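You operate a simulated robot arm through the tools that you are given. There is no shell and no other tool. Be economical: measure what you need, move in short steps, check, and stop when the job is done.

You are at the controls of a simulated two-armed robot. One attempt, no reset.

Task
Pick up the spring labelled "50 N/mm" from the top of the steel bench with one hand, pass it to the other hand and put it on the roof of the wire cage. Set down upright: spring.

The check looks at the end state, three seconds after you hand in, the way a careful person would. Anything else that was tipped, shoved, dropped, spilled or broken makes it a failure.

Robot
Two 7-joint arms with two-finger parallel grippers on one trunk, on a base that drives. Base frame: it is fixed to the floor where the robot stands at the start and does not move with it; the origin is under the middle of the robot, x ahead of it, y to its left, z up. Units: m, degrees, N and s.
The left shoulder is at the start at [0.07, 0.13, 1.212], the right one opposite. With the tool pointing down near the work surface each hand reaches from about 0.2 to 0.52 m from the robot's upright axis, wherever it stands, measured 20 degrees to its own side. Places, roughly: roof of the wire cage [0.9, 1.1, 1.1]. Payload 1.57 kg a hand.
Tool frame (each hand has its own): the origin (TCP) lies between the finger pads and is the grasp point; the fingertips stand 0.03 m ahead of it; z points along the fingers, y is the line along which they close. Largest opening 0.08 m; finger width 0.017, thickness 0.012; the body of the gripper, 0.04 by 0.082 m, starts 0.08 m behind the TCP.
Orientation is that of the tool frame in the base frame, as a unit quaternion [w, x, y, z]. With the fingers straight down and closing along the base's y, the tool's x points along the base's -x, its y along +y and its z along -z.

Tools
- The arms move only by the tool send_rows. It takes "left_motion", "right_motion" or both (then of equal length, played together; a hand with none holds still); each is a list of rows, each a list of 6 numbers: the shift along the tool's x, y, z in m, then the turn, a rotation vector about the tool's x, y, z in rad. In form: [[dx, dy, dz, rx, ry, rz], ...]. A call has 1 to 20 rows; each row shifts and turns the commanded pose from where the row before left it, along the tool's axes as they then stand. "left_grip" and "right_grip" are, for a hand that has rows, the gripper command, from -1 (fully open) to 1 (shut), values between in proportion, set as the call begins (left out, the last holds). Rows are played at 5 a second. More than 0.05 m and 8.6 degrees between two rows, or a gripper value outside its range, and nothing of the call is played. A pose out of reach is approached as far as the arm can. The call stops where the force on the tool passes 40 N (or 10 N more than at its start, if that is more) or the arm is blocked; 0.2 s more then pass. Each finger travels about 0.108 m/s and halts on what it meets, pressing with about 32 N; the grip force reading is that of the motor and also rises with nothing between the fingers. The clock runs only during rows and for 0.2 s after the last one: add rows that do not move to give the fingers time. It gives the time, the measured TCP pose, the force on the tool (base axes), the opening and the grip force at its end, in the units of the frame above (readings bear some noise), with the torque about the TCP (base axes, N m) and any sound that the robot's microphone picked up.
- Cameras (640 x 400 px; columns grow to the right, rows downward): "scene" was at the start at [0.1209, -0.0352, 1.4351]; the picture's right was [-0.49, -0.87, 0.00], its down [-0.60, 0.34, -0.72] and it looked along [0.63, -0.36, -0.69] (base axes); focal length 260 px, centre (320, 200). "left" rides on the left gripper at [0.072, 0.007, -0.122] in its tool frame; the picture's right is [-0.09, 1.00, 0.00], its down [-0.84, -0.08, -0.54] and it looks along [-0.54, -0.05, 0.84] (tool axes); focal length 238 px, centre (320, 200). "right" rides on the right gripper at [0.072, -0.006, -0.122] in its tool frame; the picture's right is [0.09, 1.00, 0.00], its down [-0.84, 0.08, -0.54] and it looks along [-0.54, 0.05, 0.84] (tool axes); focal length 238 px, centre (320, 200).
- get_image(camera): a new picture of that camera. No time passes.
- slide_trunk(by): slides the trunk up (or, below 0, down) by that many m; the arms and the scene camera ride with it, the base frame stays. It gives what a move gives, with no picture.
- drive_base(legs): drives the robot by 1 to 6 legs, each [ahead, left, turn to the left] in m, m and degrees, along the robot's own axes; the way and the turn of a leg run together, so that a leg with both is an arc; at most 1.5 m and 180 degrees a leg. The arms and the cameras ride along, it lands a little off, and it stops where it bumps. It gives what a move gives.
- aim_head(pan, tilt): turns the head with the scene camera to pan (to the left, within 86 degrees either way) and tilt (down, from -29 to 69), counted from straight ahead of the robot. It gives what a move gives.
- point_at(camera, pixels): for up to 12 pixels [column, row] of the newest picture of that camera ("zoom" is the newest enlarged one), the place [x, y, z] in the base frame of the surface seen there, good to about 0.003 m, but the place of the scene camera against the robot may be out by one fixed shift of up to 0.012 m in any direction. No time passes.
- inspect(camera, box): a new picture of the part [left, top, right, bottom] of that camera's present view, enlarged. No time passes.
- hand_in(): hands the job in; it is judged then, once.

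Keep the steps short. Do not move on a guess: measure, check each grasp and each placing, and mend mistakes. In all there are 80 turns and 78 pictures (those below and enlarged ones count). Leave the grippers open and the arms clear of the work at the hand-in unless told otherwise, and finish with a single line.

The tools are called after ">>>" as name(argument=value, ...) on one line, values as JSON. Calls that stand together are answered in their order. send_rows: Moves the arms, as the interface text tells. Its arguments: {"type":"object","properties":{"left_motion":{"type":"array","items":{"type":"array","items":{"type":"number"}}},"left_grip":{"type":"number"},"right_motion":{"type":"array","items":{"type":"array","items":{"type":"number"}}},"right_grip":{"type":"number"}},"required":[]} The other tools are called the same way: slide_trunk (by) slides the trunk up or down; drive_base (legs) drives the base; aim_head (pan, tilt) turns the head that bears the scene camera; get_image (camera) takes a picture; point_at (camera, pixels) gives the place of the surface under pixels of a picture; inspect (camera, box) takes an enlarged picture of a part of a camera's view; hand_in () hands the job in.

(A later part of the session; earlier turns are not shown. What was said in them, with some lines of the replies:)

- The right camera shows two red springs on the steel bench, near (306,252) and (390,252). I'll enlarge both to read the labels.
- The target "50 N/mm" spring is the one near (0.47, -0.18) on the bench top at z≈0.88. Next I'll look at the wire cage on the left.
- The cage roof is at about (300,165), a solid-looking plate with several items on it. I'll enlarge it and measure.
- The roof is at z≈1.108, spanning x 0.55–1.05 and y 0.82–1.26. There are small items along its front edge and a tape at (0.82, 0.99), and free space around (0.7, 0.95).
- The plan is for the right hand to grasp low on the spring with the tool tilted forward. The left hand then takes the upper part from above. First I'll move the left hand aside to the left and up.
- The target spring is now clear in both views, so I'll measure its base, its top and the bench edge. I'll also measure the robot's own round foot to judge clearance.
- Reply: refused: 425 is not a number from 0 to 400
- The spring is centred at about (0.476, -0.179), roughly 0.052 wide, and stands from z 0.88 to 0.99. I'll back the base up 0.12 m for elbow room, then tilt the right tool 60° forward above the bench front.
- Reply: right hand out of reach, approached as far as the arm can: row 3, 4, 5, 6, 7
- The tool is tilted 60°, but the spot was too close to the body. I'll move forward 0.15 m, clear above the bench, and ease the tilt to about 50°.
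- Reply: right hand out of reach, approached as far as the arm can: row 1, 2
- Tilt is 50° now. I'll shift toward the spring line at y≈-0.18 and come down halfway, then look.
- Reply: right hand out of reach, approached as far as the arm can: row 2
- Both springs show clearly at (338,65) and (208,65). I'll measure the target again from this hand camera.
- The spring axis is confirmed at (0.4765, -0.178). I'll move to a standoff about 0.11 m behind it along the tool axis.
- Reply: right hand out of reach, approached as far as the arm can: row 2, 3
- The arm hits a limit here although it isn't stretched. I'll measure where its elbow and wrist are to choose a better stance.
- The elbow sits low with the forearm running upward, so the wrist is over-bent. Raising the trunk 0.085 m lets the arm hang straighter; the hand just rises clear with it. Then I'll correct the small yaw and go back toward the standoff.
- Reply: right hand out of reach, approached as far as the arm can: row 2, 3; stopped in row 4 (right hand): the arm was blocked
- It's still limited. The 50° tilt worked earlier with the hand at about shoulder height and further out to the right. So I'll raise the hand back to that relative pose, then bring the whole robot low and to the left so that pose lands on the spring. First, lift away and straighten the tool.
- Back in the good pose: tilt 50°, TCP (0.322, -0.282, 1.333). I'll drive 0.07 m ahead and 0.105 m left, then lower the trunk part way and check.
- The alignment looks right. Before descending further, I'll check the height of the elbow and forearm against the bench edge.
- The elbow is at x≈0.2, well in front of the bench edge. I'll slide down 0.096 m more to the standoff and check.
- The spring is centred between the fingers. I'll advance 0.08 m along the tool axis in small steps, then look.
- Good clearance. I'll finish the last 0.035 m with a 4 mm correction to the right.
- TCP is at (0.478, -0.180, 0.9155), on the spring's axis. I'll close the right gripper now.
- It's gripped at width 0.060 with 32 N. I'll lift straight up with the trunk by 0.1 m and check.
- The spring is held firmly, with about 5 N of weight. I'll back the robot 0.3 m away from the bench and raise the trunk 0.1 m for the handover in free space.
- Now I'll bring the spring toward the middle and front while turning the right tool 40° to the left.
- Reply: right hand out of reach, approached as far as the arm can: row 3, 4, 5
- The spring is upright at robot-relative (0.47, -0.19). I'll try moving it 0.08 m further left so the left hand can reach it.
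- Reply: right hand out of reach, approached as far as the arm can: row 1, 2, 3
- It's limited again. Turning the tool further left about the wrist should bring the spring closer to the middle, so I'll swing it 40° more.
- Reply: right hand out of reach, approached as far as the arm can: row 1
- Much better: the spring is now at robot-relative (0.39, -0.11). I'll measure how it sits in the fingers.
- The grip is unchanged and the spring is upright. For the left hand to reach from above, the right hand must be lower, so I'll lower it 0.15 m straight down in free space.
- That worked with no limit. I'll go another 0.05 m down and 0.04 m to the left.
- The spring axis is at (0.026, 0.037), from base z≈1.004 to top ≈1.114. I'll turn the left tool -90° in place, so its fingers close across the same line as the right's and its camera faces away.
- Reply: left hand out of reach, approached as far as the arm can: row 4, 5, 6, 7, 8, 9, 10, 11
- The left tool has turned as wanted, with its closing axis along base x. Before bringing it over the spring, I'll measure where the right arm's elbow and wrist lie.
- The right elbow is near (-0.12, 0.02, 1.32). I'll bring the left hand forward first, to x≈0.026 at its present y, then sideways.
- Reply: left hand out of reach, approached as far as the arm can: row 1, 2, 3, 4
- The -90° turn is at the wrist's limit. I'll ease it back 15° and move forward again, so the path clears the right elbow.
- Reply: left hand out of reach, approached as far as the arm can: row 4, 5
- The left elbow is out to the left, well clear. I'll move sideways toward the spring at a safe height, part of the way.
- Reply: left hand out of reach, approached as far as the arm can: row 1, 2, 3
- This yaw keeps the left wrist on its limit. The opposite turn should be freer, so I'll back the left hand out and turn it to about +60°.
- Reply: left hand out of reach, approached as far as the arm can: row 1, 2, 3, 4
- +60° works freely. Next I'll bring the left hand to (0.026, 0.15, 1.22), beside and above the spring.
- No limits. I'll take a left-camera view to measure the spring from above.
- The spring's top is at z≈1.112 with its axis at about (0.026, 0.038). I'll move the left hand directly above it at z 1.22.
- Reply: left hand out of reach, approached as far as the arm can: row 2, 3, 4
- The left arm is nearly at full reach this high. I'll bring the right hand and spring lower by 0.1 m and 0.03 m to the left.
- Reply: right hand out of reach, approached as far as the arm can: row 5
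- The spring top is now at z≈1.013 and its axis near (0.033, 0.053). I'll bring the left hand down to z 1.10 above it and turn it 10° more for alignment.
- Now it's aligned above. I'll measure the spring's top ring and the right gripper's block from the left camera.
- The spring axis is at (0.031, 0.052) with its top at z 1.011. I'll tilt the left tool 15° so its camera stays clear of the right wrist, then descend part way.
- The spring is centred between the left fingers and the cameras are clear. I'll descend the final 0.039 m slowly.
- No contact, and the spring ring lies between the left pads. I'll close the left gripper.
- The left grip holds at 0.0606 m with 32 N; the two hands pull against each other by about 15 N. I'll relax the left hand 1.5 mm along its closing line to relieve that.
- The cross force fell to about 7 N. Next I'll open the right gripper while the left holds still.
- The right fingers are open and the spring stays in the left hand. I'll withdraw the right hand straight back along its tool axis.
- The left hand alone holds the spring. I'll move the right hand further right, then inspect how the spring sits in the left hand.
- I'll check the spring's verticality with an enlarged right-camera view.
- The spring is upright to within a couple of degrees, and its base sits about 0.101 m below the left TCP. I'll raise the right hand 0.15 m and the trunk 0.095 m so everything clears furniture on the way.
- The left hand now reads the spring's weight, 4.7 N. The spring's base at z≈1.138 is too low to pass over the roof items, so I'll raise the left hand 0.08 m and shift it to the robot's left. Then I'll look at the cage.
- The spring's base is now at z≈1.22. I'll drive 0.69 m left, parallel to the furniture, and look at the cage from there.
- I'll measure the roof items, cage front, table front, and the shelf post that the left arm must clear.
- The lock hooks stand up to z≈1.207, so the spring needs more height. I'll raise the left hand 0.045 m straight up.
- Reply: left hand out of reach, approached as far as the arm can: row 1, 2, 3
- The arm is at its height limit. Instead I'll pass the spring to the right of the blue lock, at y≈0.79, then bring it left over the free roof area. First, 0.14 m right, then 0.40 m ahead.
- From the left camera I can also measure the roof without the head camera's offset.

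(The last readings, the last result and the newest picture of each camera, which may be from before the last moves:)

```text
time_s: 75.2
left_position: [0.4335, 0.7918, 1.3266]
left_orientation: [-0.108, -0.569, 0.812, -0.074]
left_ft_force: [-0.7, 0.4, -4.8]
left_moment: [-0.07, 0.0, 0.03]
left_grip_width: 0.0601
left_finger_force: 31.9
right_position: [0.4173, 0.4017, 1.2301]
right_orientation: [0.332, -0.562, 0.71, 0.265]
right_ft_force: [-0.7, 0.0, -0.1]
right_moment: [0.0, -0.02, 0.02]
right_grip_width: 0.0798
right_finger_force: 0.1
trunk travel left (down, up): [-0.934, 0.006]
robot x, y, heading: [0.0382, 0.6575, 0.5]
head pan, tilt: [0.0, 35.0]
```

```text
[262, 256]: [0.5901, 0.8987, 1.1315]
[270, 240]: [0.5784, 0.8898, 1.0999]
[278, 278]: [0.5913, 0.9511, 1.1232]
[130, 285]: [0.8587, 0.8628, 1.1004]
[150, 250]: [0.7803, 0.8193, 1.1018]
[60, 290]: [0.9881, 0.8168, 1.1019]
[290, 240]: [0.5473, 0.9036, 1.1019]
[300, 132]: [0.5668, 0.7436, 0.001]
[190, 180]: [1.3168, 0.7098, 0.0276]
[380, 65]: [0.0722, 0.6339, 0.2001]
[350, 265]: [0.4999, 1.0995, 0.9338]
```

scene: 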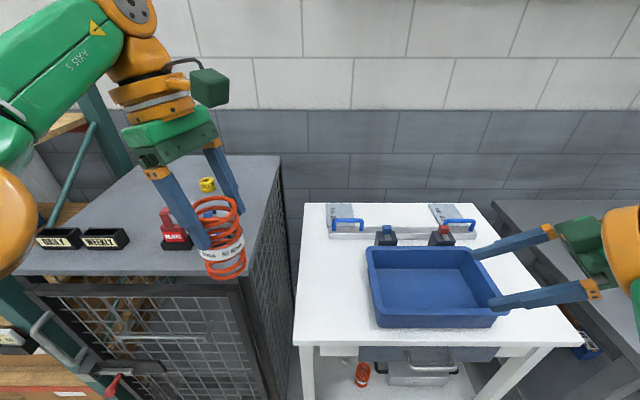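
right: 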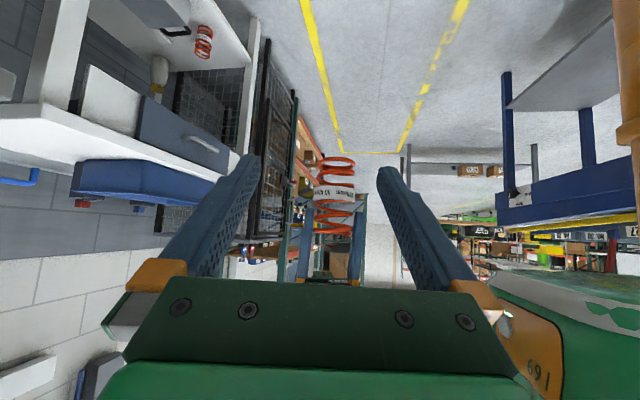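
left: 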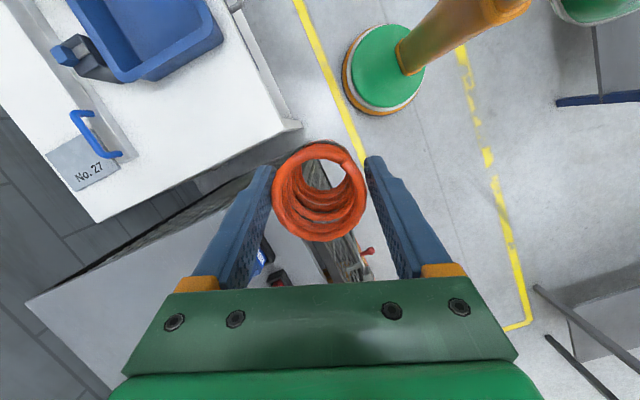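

The roof is at z≈1.101 with its right edge at y≈0.81. I'll drive 0.18 m more ahead; the spring stays right of the blue lock.

>>> drive_base(legs=[[0.18, 0, 0]])

>>> send_rows(left_motion=[[-0.0067, -0.019, 0.0174, 0, 0, 0], [-0.0067, -0.019, 0.0174, 0, 0, 0], [-0.0067, -0.019, 0.0174, 0, 0, 0], [0, 0, 0, 0, 0, 0]])

>>> get_image(camera="left")

```text
time_s: 76.7
left_position: [0.6138, 0.7918, 1.3288]
left_orientation: [-0.109, -0.568, 0.813, -0.073]
left_ft_force: [0.3, -0.9, -4.4]
left_moment: [-0.01, -0.06, 0.03]
left_grip_width: 0.0601
left_finger_force: 32.3
right_position: [0.5974, 0.4011, 1.2304]
right_orientation: [0.334, -0.561, 0.709, 0.265]
right_ft_force: [0.0, -0.7, 0.0]
right_moment: [0.03, -0.01, 0.0]
right_grip_width: 0.0799
right_finger_force: 0.1
trunk travel left (down, up): [-0.934, 0.006]
robot x, y, heading: [0.2179, 0.6591, 0.5]
head pan, tilt: [0.0, 35.0]
```

```text
time_s: 77.7
left_position: [0.6581, 0.7722, 1.2635]
left_orientation: [-0.111, -0.567, 0.813, -0.072]
left_ft_force: [0.0, 0.4, -4.1]
left_moment: [-0.02, 0.03, -0.01]
left_grip_width: 0.0601
left_finger_force: 32.1
left hand out of reach, approached as far as the arm can: row 2, 3
right_position: [0.6033, 0.4008, 1.2282]
right_orientation: [0.332, -0.561, 0.71, 0.266]
right_ft_force: [-0.3, -0.7, -0.7]
right_moment: [-0.02, 0.03, 0.0]
right_grip_width: 0.08
right_finger_force: 0.0
trunk travel left (down, up): [-0.934, 0.006]
robot x, y, heading: [0.2196, 0.6581, -0.0]
head pan, tilt: [0.0, 35.0]
```

```text
20 pictures are left
```

left: 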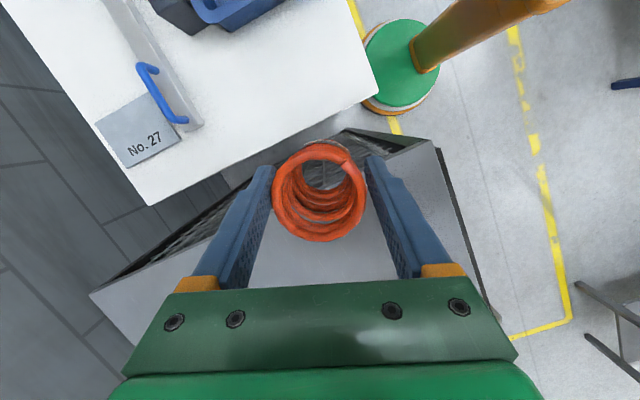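

The arm reaches further when lower. The spring's base is 0.06 m above the roof and outside its edge region, so I'll go 0.03 m lower and 0.045 m ahead.

>>> send_rows(left_motion=[[-0.0039, 0, 0.0145, 0, 0, 0], [-0.0039, 0, 0.0145, 0, 0, 0], [-0.0074, -0.0212, -0.002, 0, 0, 0], [-0.0074, -0.0212, -0.002, 0, 0, 0], [0, 0, 0, 0, 0, 0]])

```text
time_s: 78.9
left_position: [0.6692, 0.778, 1.229]
left_orientation: [-0.11, -0.568, 0.813, -0.072]
left_ft_force: [0.2, 0.0, -4.1]
left_moment: [-0.03, 0.03, -0.01]
left_grip_width: 0.0599
left_finger_force: 32.1
left hand out of reach, approached as far as the arm can: row 3, 4
right_position: [0.6017, 0.4016, 1.2293]
right_orientation: [0.331, -0.562, 0.71, 0.266]
right_ft_force: [-0.5, 0.2, -0.7]
right_moment: [0.04, 0.01, -0.01]
right_grip_width: 0.0799
right_finger_force: 0.1
trunk travel left (down, up): [-0.934, 0.006]
robot x, y, heading: [0.2169, 0.657, 0.1]
head pan, tilt: [0.0, 35.0]
```

Reach limit is x 0.669 in this stance. I'll use the base: 0.03 m ahead, then 0.06 m left, and check clearances.

>>> drive_base(legs=[[0.03, 0, 0], [0, 0.06, 0]])

>>> aim_head(pan=35, tilt=35)

>>> get_image(camera="scene")

>>> get_image(camera="left")

```text
time_s: 80.3
left_position: [0.7004, 0.8288, 1.2292]
left_orientation: [-0.107, -0.568, 0.813, -0.068]
left_ft_force: [-0.5, -1.3, -4.6]
left_moment: [0.02, 0.02, -0.01]
left_grip_width: 0.06
left_finger_force: 31.8
right_position: [0.6314, 0.4508, 1.225]
right_orientation: [0.334, -0.559, 0.71, 0.269]
right_ft_force: [0.2, -0.4, 0.3]
right_moment: [0.06, -0.03, 0.0]
right_grip_width: 0.08
right_finger_force: 0.1
trunk travel left (down, up): [-0.934, 0.006]
robot x, y, heading: [0.2503, 0.7236, -0.1]
head pan, tilt: [0.0, 35.0]
```

```text
time_s: 81.3
left_position: [0.7008, 0.8396, 1.2281]
left_orientation: [-0.11, -0.567, 0.813, -0.073]
left_ft_force: [0.7, 0.0, -4.2]
left_moment: [-0.01, -0.01, -0.02]
left_grip_width: 0.0595
left_finger_force: 32.2
right_position: [0.6321, 0.4638, 1.2288]
right_orientation: [0.331, -0.562, 0.711, 0.265]
right_ft_force: [0.7, 1.1, 0.4]
right_moment: [-0.01, 0.0, -0.01]
right_grip_width: 0.0799
right_finger_force: 0.0
trunk travel left (down, up): [-0.934, 0.006]
robot x, y, heading: [0.2508, 0.7208, 0.0]
head pan, tilt: [35.0, 35.0]
```

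```text
19 pictures are left
```

scene: 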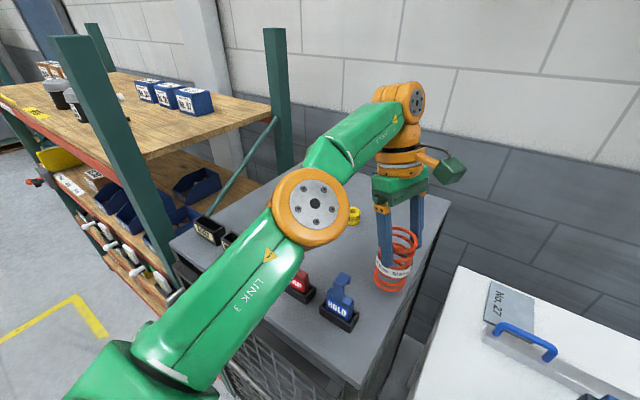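

```text
18 pictures are left
```

left: 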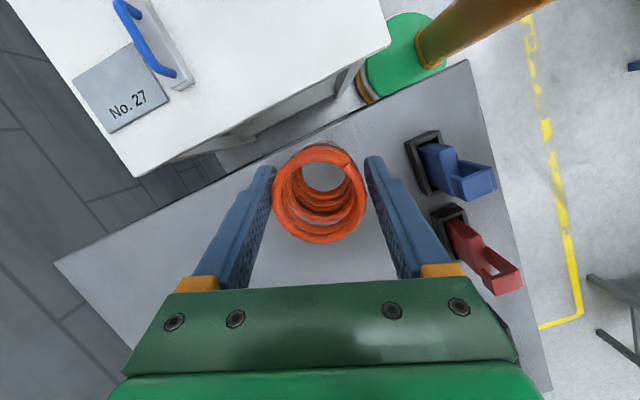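

The spring is now over the roof. I'll check how far the left elbow and link pass above the locks.

>>> point_at(camera="scene", pixels=[[312, 205], [300, 240], [325, 245], [240, 310], [255, 345], [300, 295], [342, 278], [355, 150], [340, 235], [270, 300]])

>>> point_at(camera="left", pixels=[[440, 165], [480, 180], [420, 180], [460, 225], [445, 240], [300, 270], [260, 165], [490, 280]])

```text
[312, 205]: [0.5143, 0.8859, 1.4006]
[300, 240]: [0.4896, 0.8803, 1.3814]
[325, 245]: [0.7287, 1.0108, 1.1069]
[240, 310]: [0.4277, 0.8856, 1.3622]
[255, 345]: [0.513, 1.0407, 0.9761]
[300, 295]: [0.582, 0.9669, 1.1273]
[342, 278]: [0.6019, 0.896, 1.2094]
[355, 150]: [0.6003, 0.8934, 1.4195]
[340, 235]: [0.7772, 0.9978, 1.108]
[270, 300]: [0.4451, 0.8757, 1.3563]
```

```text
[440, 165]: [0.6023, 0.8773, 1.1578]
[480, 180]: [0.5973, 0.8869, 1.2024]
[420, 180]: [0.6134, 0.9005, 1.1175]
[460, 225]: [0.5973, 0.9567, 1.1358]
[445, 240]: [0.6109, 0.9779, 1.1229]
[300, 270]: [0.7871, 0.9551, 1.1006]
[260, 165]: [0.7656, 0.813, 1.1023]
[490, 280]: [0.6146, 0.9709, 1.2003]
```

The arm passes about 0.07 m above the lock hooks. I'll drive 0.05 m more to the left.

>>> drive_base(legs=[[0, 0.05, 0]])

>>> send_rows(left_motion=[[0, 0, 0, 0, 0, 0], [0, 0, 0, 0, 0, 0]])

>>> get_image(camera="left")

>>> get_image(camera="scene")

```text
time_s: 82.2
left_position: [0.7011, 0.8771, 1.2292]
left_orientation: [-0.107, -0.567, 0.814, -0.07]
left_ft_force: [-0.6, -0.3, -4.1]
left_moment: [0.04, -0.02, -0.01]
left_grip_width: 0.0599
left_finger_force: 32.6
right_position: [0.6315, 0.5014, 1.2259]
right_orientation: [0.334, -0.559, 0.709, 0.269]
right_ft_force: [0.2, -0.1, 0.0]
right_moment: [0.09, 0.02, 0.01]
right_grip_width: 0.08
right_finger_force: 0.0
trunk travel left (down, up): [-0.934, 0.006]
robot x, y, heading: [0.2507, 0.767, -0.1]
head pan, tilt: [35.0, 35.0]
```

```text
time_s: 82.8
left_position: [0.7004, 0.8861, 1.2276]
left_orientation: [-0.11, -0.567, 0.813, -0.073]
left_ft_force: [-0.1, -0.1, -4.0]
left_moment: [-0.03, 0.01, 0.02]
left_grip_width: 0.0598
left_finger_force: 32.2
right_position: [0.6311, 0.5096, 1.2287]
right_orientation: [0.332, -0.56, 0.711, 0.265]
right_ft_force: [-0.7, -0.2, -1.3]
right_moment: [0.02, -0.01, -0.02]
right_grip_width: 0.0799
right_finger_force: 0.0
trunk travel left (down, up): [-0.934, 0.006]
robot x, y, heading: [0.253, 0.7729, -0.1]
head pan, tilt: [35.0, 35.0]
```

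```text
17 pictures are left
```

left: 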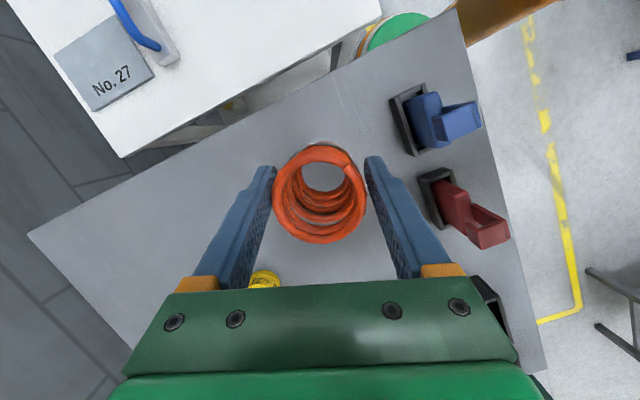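

```text
16 pictures are left
```

scene: 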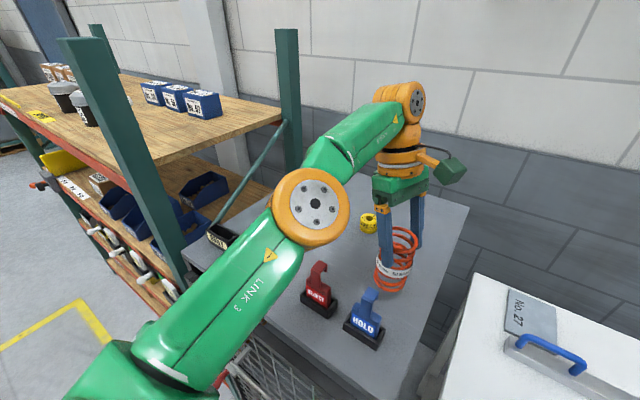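

Position (0.700, 0.886) is clear on all sides. I'll lower by 0.02 m, then in small steps while watching the force.

>>> send_rows(left_motion=[[-0.0018, 0, 0.0068, 0, 0, 0], [-0.0018, 0, 0.0068, 0, 0, 0], [-0.0015, 0, 0.0058, 0, 0, 0], [0, 0, 0, 0, 0, 0]])

>>> inspect(camera="scene", box=[340, 190, 460, 310])

```text
time_s: 83.8
left_position: [0.7003, 0.8874, 1.2084]
left_orientation: [-0.11, -0.567, 0.813, -0.072]
left_ft_force: [0.1, -0.4, -3.8]
left_moment: [-0.03, 0.01, -0.01]
left_grip_width: 0.0596
left_finger_force: 31.4
right_position: [0.6319, 0.5107, 1.2286]
right_orientation: [0.332, -0.561, 0.71, 0.266]
right_ft_force: [0.8, -0.6, -0.3]
right_moment: [0.01, 0.01, 0.03]
right_grip_width: 0.0798
right_finger_force: 0.0
trunk travel left (down, up): [-0.934, 0.006]
robot x, y, heading: [0.2529, 0.7678, -0.2]
head pan, tilt: [35.0, 35.0]
```

```text
3.33 times, centred on (400, 250) of scene
```

zoom: 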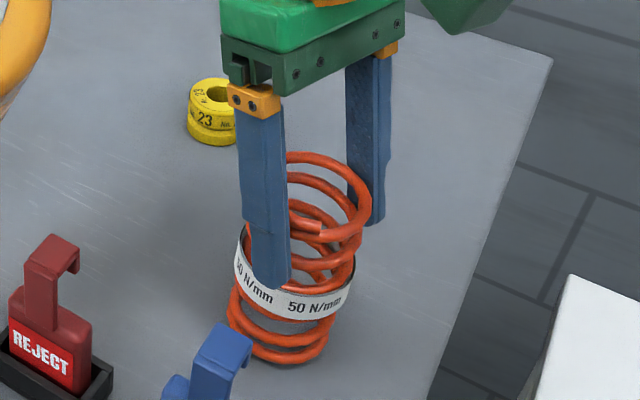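

The spring looks upright and just above the roof. I'll lower in 2 mm steps.

>>> send_rows(left_motion=[[-0.0005, 0, 0.0019, 0, 0, 0], [-0.0005, 0, 0.0019, 0, 0, 0], [0, 0, 0, 0, 0, 0]])

```text
time_s: 84.7
left_position: [0.7002, 0.8862, 1.2048]
left_orientation: [-0.109, -0.567, 0.813, -0.073]
left_ft_force: [1.8, 0.5, 3.0]
left_moment: [-0.04, -0.35, 0.01]
left_grip_width: 0.0595
left_finger_force: 32.0
right_position: [0.631, 0.5119, 1.2289]
right_orientation: [0.332, -0.561, 0.711, 0.264]
right_ft_force: [-0.7, -0.6, 0.7]
right_moment: [0.01, -0.01, 0.0]
right_grip_width: 0.0804
right_finger_force: 0.0
trunk travel left (down, up): [-0.934, 0.006]
robot x, y, heading: [0.2485, 0.7684, 0.1]
head pan, tilt: [35.0, 35.0]
```

Contact: the force rose by about 7 N, with a moment showing the +x rim touching first. I'll lift 1.5 mm, lean back about 1.5° to level it, then lower again.

>>> send_rows(left_motion=[[0.0005, 0, -0.0019, 0, 0, 0], [0, 0, 0, 0.0227, -0.0085, 0.006], [-0.0005, 0, 0.0019, 0, 0, 0], [0, 0, 0, 0, 0, 0]])

```text
time_s: 85.7
left_position: [0.7005, 0.8867, 1.2054]
left_orientation: [-0.099, -0.566, 0.815, -0.08]
left_ft_force: [-0.7, -0.2, -2.3]
left_moment: [-0.02, -0.03, 0.03]
left_grip_width: 0.0595
left_finger_force: 32.2
right_position: [0.6305, 0.5109, 1.2278]
right_orientation: [0.332, -0.561, 0.711, 0.264]
right_ft_force: [0.9, 0.8, -0.7]
right_moment: [0.03, 0.01, 0.02]
right_grip_width: 0.0797
right_finger_force: 0.1
trunk travel left (down, up): [-0.934, 0.006]
robot x, y, heading: [0.255, 0.7706, -0.3]
head pan, tilt: [35.0, 35.0]
```

It's more level: at the same height there's almost no contact. I'll lower 1 mm twice more.

>>> send_rows(left_motion=[[-0.0003, 0, 0.001, 0, 0, 0], [-0.0003, 0, 0.001, 0, 0, 0], [0, 0, 0, 0, 0, 0]])

```text
time_s: 86.5
left_position: [0.7003, 0.8861, 1.2057]
left_orientation: [-0.099, -0.566, 0.814, -0.082]
left_ft_force: [7.0, 2.7, 20.9]
left_moment: [-0.17, -0.39, 0.1]
left_grip_width: 0.0594
left_finger_force: 31.8
right_position: [0.6296, 0.5121, 1.2293]
right_orientation: [0.332, -0.561, 0.711, 0.265]
right_ft_force: [-0.6, 0.1, 0.2]
right_moment: [0.03, 0.01, 0.0]
right_grip_width: 0.0801
right_finger_force: 0.1
trunk travel left (down, up): [-0.934, 0.006]
robot x, y, heading: [0.2501, 0.7718, -0.1]
head pan, tilt: [35.0, 35.0]
```

Firm, fairly even contact at about 25 N. I'll ease up 0.8 mm to unload, then check.

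>>> send_rows(left_motion=[[0.0002, 0, -0.0008, 0, 0, 0], [0, 0, 0, 0, 0, 0]])

>>> inspect(camera="scene", box=[340, 190, 460, 310])

```text
time_s: 87.0
left_position: [0.6992, 0.8864, 1.2046]
left_orientation: [-0.1, -0.565, 0.815, -0.079]
left_ft_force: [6.4, 1.2, 14.6]
left_moment: [-0.2, -0.46, 0.11]
left_grip_width: 0.0594
left_finger_force: 31.3
right_position: [0.6285, 0.5103, 1.229]
right_orientation: [0.333, -0.56, 0.711, 0.265]
right_ft_force: [0.3, -0.4, 0.1]
right_moment: [-0.01, 0.03, -0.03]
right_grip_width: 0.0798
right_finger_force: 0.1
trunk travel left (down, up): [-0.934, 0.006]
robot x, y, heading: [0.2475, 0.7648, -0.0]
head pan, tilt: [35.0, 35.0]
```

```text
3.33 times, centred on (400, 250) of scene
```

zoom: 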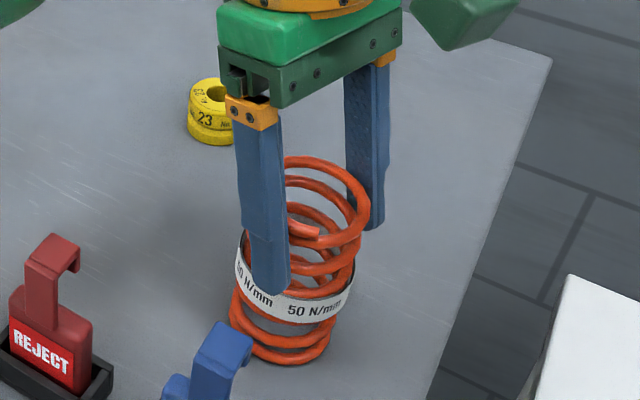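

It stands flat. I'll ease up another 0.6 mm and open the fingers slightly first.

>>> send_rows(left_motion=[[0.0002, 0, -0.0006, 0, 0, 0], [0, 0, 0, 0, 0, 0]])

>>> send_rows(left_motion=[[0, 0, 0, 0, 0, 0], [0, 0, 0, 0, 0, 0]], left_grip=-0.62)

>>> send_rows(left_motion=[[0, 0, 0, 0, 0, 0], [0, 0, 0, 0, 0, 0]], left_grip=-1)

>>> get_image(camera="left")

>>> inspect(camera="scene", box=[340, 190, 460, 310])

```text
time_s: 87.7
left_position: [0.6994, 0.8869, 1.2041]
left_orientation: [-0.099, -0.566, 0.815, -0.08]
left_ft_force: [2.2, 0.5, 7.2]
left_moment: [-0.21, -0.29, 0.1]
left_grip_width: 0.0594
left_finger_force: 31.5
right_position: [0.6294, 0.5104, 1.2286]
right_orientation: [0.332, -0.56, 0.711, 0.265]
right_ft_force: [-0.1, 0.3, -0.4]
right_moment: [-0.01, 0.03, 0.0]
right_grip_width: 0.0801
right_finger_force: 0.0
trunk travel left (down, up): [-0.934, 0.006]
robot x, y, heading: [0.2496, 0.7726, -0.1]
head pan, tilt: [35.0, 35.0]
```

```text
time_s: 88.2
left_position: [0.7005, 0.8866, 1.2041]
left_orientation: [-0.099, -0.566, 0.815, -0.08]
left_ft_force: [-0.8, -1.0, -0.7]
left_moment: [0.0, 0.02, -0.01]
left_grip_width: 0.0649
left_finger_force: 0.1
right_position: [0.6295, 0.5107, 1.2282]
right_orientation: [0.332, -0.561, 0.711, 0.265]
right_ft_force: [-0.7, 0.4, -0.3]
right_moment: [0.01, 0.02, 0.01]
right_grip_width: 0.0799
right_finger_force: 0.1
trunk travel left (down, up): [-0.934, 0.006]
robot x, y, heading: [0.2508, 0.7711, 0.1]
head pan, tilt: [35.0, 35.0]
```

```text
time_s: 88.8
left_position: [0.6988, 0.8859, 1.205]
left_orientation: [-0.099, -0.566, 0.815, -0.079]
left_ft_force: [-1.0, -0.3, -0.2]
left_moment: [-0.02, -0.02, 0.02]
left_grip_width: 0.0799
left_finger_force: 0.1
right_position: [0.6305, 0.5106, 1.2287]
right_orientation: [0.332, -0.561, 0.711, 0.265]
right_ft_force: [0.7, -0.4, 0.4]
right_moment: [-0.04, -0.01, -0.03]
right_grip_width: 0.0799
right_finger_force: 0.1
trunk travel left (down, up): [-0.934, 0.006]
robot x, y, heading: [0.2477, 0.7679, 0.1]
head pan, tilt: [35.0, 35.0]
```

```text
13 pictures are left
```

left: 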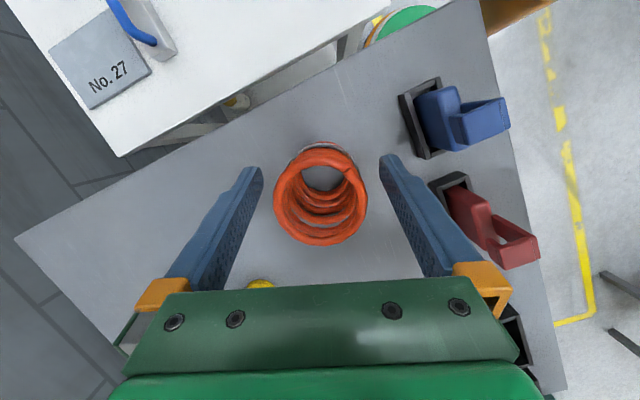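

```text
3.33 times, centred on (400, 250) of scene
```

zoom: 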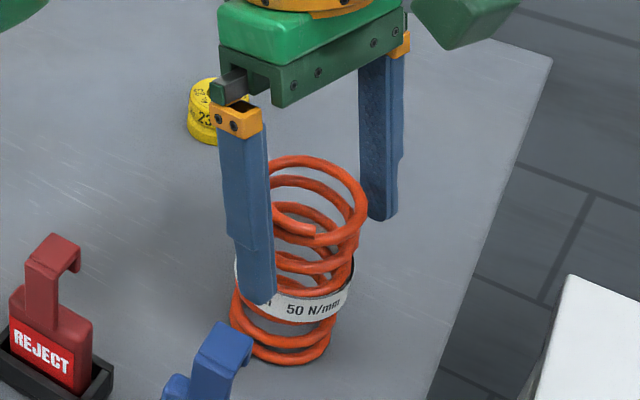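

The spring stands free between the open fingers. This far out, rising might hit the reach limit and drag a finger toward the robot. So I'll first lean the hand 7° back about the TCP, which brings the wrist closer, and check.

>>> send_rows(left_motion=[[0, 0, 0, 0.0545, -0.0205, 0.0145], [0, 0, 0, 0.0545, -0.0205, 0.0145], [0, 0, 0, 0, 0, 0]])

>>> send_rows(left_motion=[[0.0021, -0.0014, -0.0097, 0, 0, 0], [0, 0, 0, 0, 0, 0]])

```text
time_s: 89.7
left_position: [0.7005, 0.8865, 1.2049]
left_orientation: [-0.05, -0.559, 0.819, -0.115]
left_ft_force: [-0.2, -1.4, 0.3]
left_moment: [-0.02, -0.02, -0.02]
left_grip_width: 0.0796
left_finger_force: 0.0
right_position: [0.6304, 0.5097, 1.2287]
right_orientation: [0.332, -0.56, 0.711, 0.265]
right_ft_force: [1.1, -0.1, 0.0]
right_moment: [0.01, 0.01, 0.04]
right_grip_width: 0.0799
right_finger_force: 0.1
trunk travel left (down, up): [-0.934, 0.006]
robot x, y, heading: [0.2509, 0.7712, 0.2]
head pan, tilt: [35.0, 35.0]
```

```text
time_s: 90.2
left_position: [0.6997, 0.8865, 1.2136]
left_orientation: [-0.051, -0.56, 0.819, -0.114]
left_ft_force: [-0.4, -0.4, 0.1]
left_moment: [-0.02, 0.0, 0.01]
left_grip_width: 0.0802
left_finger_force: 0.0
right_position: [0.6299, 0.5115, 1.2284]
right_orientation: [0.333, -0.56, 0.711, 0.265]
right_ft_force: [-0.4, -0.4, 0.2]
right_moment: [0.02, 0.02, 0.01]
right_grip_width: 0.08
right_finger_force: 0.0
trunk travel left (down, up): [-0.934, 0.006]
robot x, y, heading: [0.2503, 0.7714, 0.1]
head pan, tilt: [35.0, 35.0]
```

Straight up with no contact and no reach limit. I'll continue upward 0.045 m.

>>> send_rows(left_motion=[[0.0024, -0.0016, -0.0109, 0, 0, 0], [0.0024, -0.0016, -0.0109, 0, 0, 0], [0.0024, -0.0016, -0.0109, 0, 0, 0], [0.0024, -0.0016, -0.0109, 0, 0, 0], [0, 0, 0, 0, 0, 0]])

>>> get_image(camera="left")

>>> inspect(camera="scene", box=[340, 190, 460, 310])

```text
time_s: 91.5
left_position: [0.698, 0.8871, 1.2601]
left_orientation: [-0.051, -0.559, 0.819, -0.114]
left_ft_force: [0.1, -0.6, 0.9]
left_moment: [-0.02, 0.0, -0.03]
left_grip_width: 0.0801
left_finger_force: 0.1
right_position: [0.6304, 0.5111, 1.2295]
right_orientation: [0.332, -0.56, 0.711, 0.266]
right_ft_force: [-0.4, 0.2, 0.3]
right_moment: [0.0, 0.01, 0.02]
right_grip_width: 0.0799
right_finger_force: 0.0
trunk travel left (down, up): [-0.934, 0.006]
robot x, y, heading: [0.2488, 0.7684, 0.4]
head pan, tilt: [35.0, 35.0]
```

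```text
11 pictures are left
```

left: 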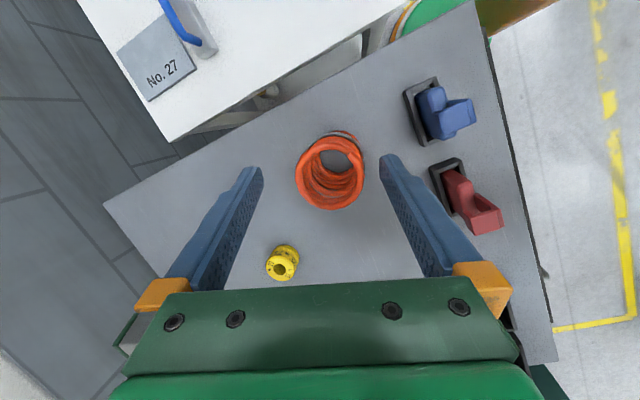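

```text
3.33 times, centred on (400, 250) of scene
```

zoom: 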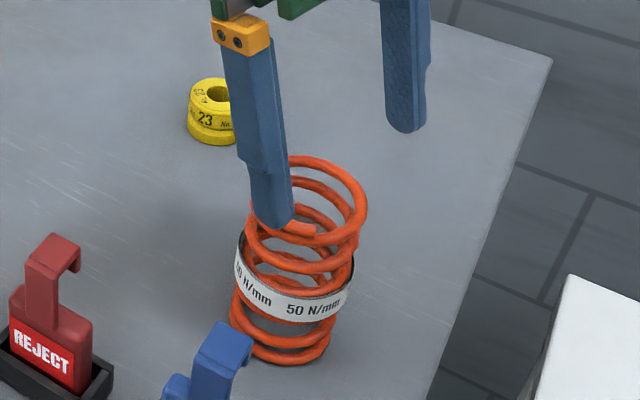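

The fingers are clear of the spring, which stands upright. I'll rise 0.05 m more before backing away over the locks.

>>> send_rows(left_motion=[[0.0026, -0.0017, -0.0121, 0, 0, 0], [0.0026, -0.0017, -0.0121, 0, 0, 0], [0.0026, -0.0017, -0.0121, 0, 0, 0], [0.0026, -0.0017, -0.0121, 0, 0, 0], [0, 0, 0, 0, 0, 0]])

```text
time_s: 92.7
left_position: [0.695, 0.885, 1.3035]
left_orientation: [-0.052, -0.559, 0.82, -0.114]
left_ft_force: [0.4, -0.3, 0.1]
left_moment: [0.01, -0.01, -0.01]
left_grip_width: 0.0801
left_finger_force: 0.0
left hand out of reach, approached as far as the arm can: row 4
right_position: [0.6315, 0.5117, 1.23]
right_orientation: [0.332, -0.561, 0.711, 0.266]
right_ft_force: [0.2, 0.1, 0.6]
right_moment: [0.04, 0.02, -0.03]
right_grip_width: 0.08
right_finger_force: 0.1
trunk travel left (down, up): [-0.934, 0.006]
robot x, y, heading: [0.2506, 0.7676, 0.3]
head pan, tilt: [35.0, 35.0]
```

The fingertips are at z≈1.274, about 0.06 m above the hooks. I'll drive straight back 0.4 m and check the result.

>>> drive_base(legs=[[-0.4, 0, 0]])

>>> aim_head(pan=5, tilt=28)

>>> get_image(camera="scene")

```text
time_s: 95.2
left_position: [0.2901, 0.8847, 1.3015]
left_orientation: [-0.051, -0.561, 0.818, -0.114]
left_ft_force: [-0.1, -0.5, -1.1]
left_moment: [-0.01, 0.01, 0.01]
left_grip_width: 0.0795
left_finger_force: 0.1
right_position: [0.2252, 0.5115, 1.2278]
right_orientation: [0.332, -0.56, 0.71, 0.266]
right_ft_force: [-0.1, 0.1, -0.5]
right_moment: [-0.04, 0.04, 0.0]
right_grip_width: 0.08
right_finger_force: 0.1
trunk travel left (down, up): [-0.934, 0.006]
robot x, y, heading: [-0.1589, 0.7692, 0.1]
head pan, tilt: [35.0, 35.0]
```

```text
time_s: 96.1
left_position: [0.2861, 0.8853, 1.3038]
left_orientation: [-0.05, -0.561, 0.819, -0.114]
left_ft_force: [-0.6, 0.2, 0.7]
left_moment: [-0.01, -0.01, 0.0]
left_grip_width: 0.0799
left_finger_force: 0.0
right_position: [0.2217, 0.5112, 1.2289]
right_orientation: [0.332, -0.562, 0.71, 0.266]
right_ft_force: [-0.5, 0.2, 0.3]
right_moment: [0.02, 0.0, 0.0]
right_grip_width: 0.08
right_finger_force: 0.0
trunk travel left (down, up): [-0.934, 0.006]
robot x, y, heading: [-0.1591, 0.7687, 0.5]
head pan, tilt: [5.0, 28.0]
```

```text
9 pictures are left
```

scene: 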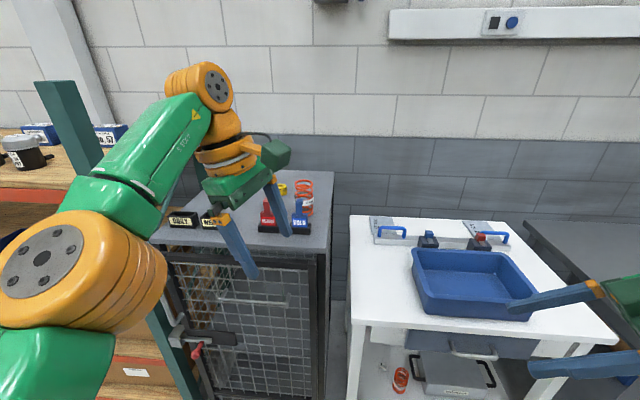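

>>> inspect(camera="scene", box=[160, 160, 340, 260])

```text
3.56 times, centred on (250, 210) of scene
```

zoom: 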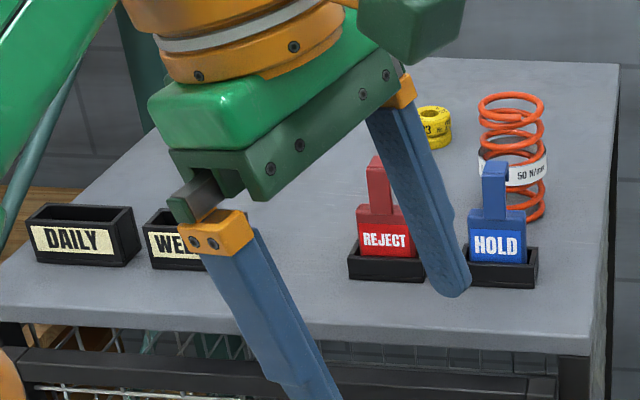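

The "50 N/mm" spring stands upright on the cage roof. The two locks, the tape and the trays are undisturbed, both grippers are open and both arms are clear, so I'm handing in.

>>> hand_in()

```text
The job is handed in.
```

The "50 N/mm" spring was picked up with the right hand, passed to the left, and set upright on the cage roof; nothing else there was disturbed, and the job is handed in.
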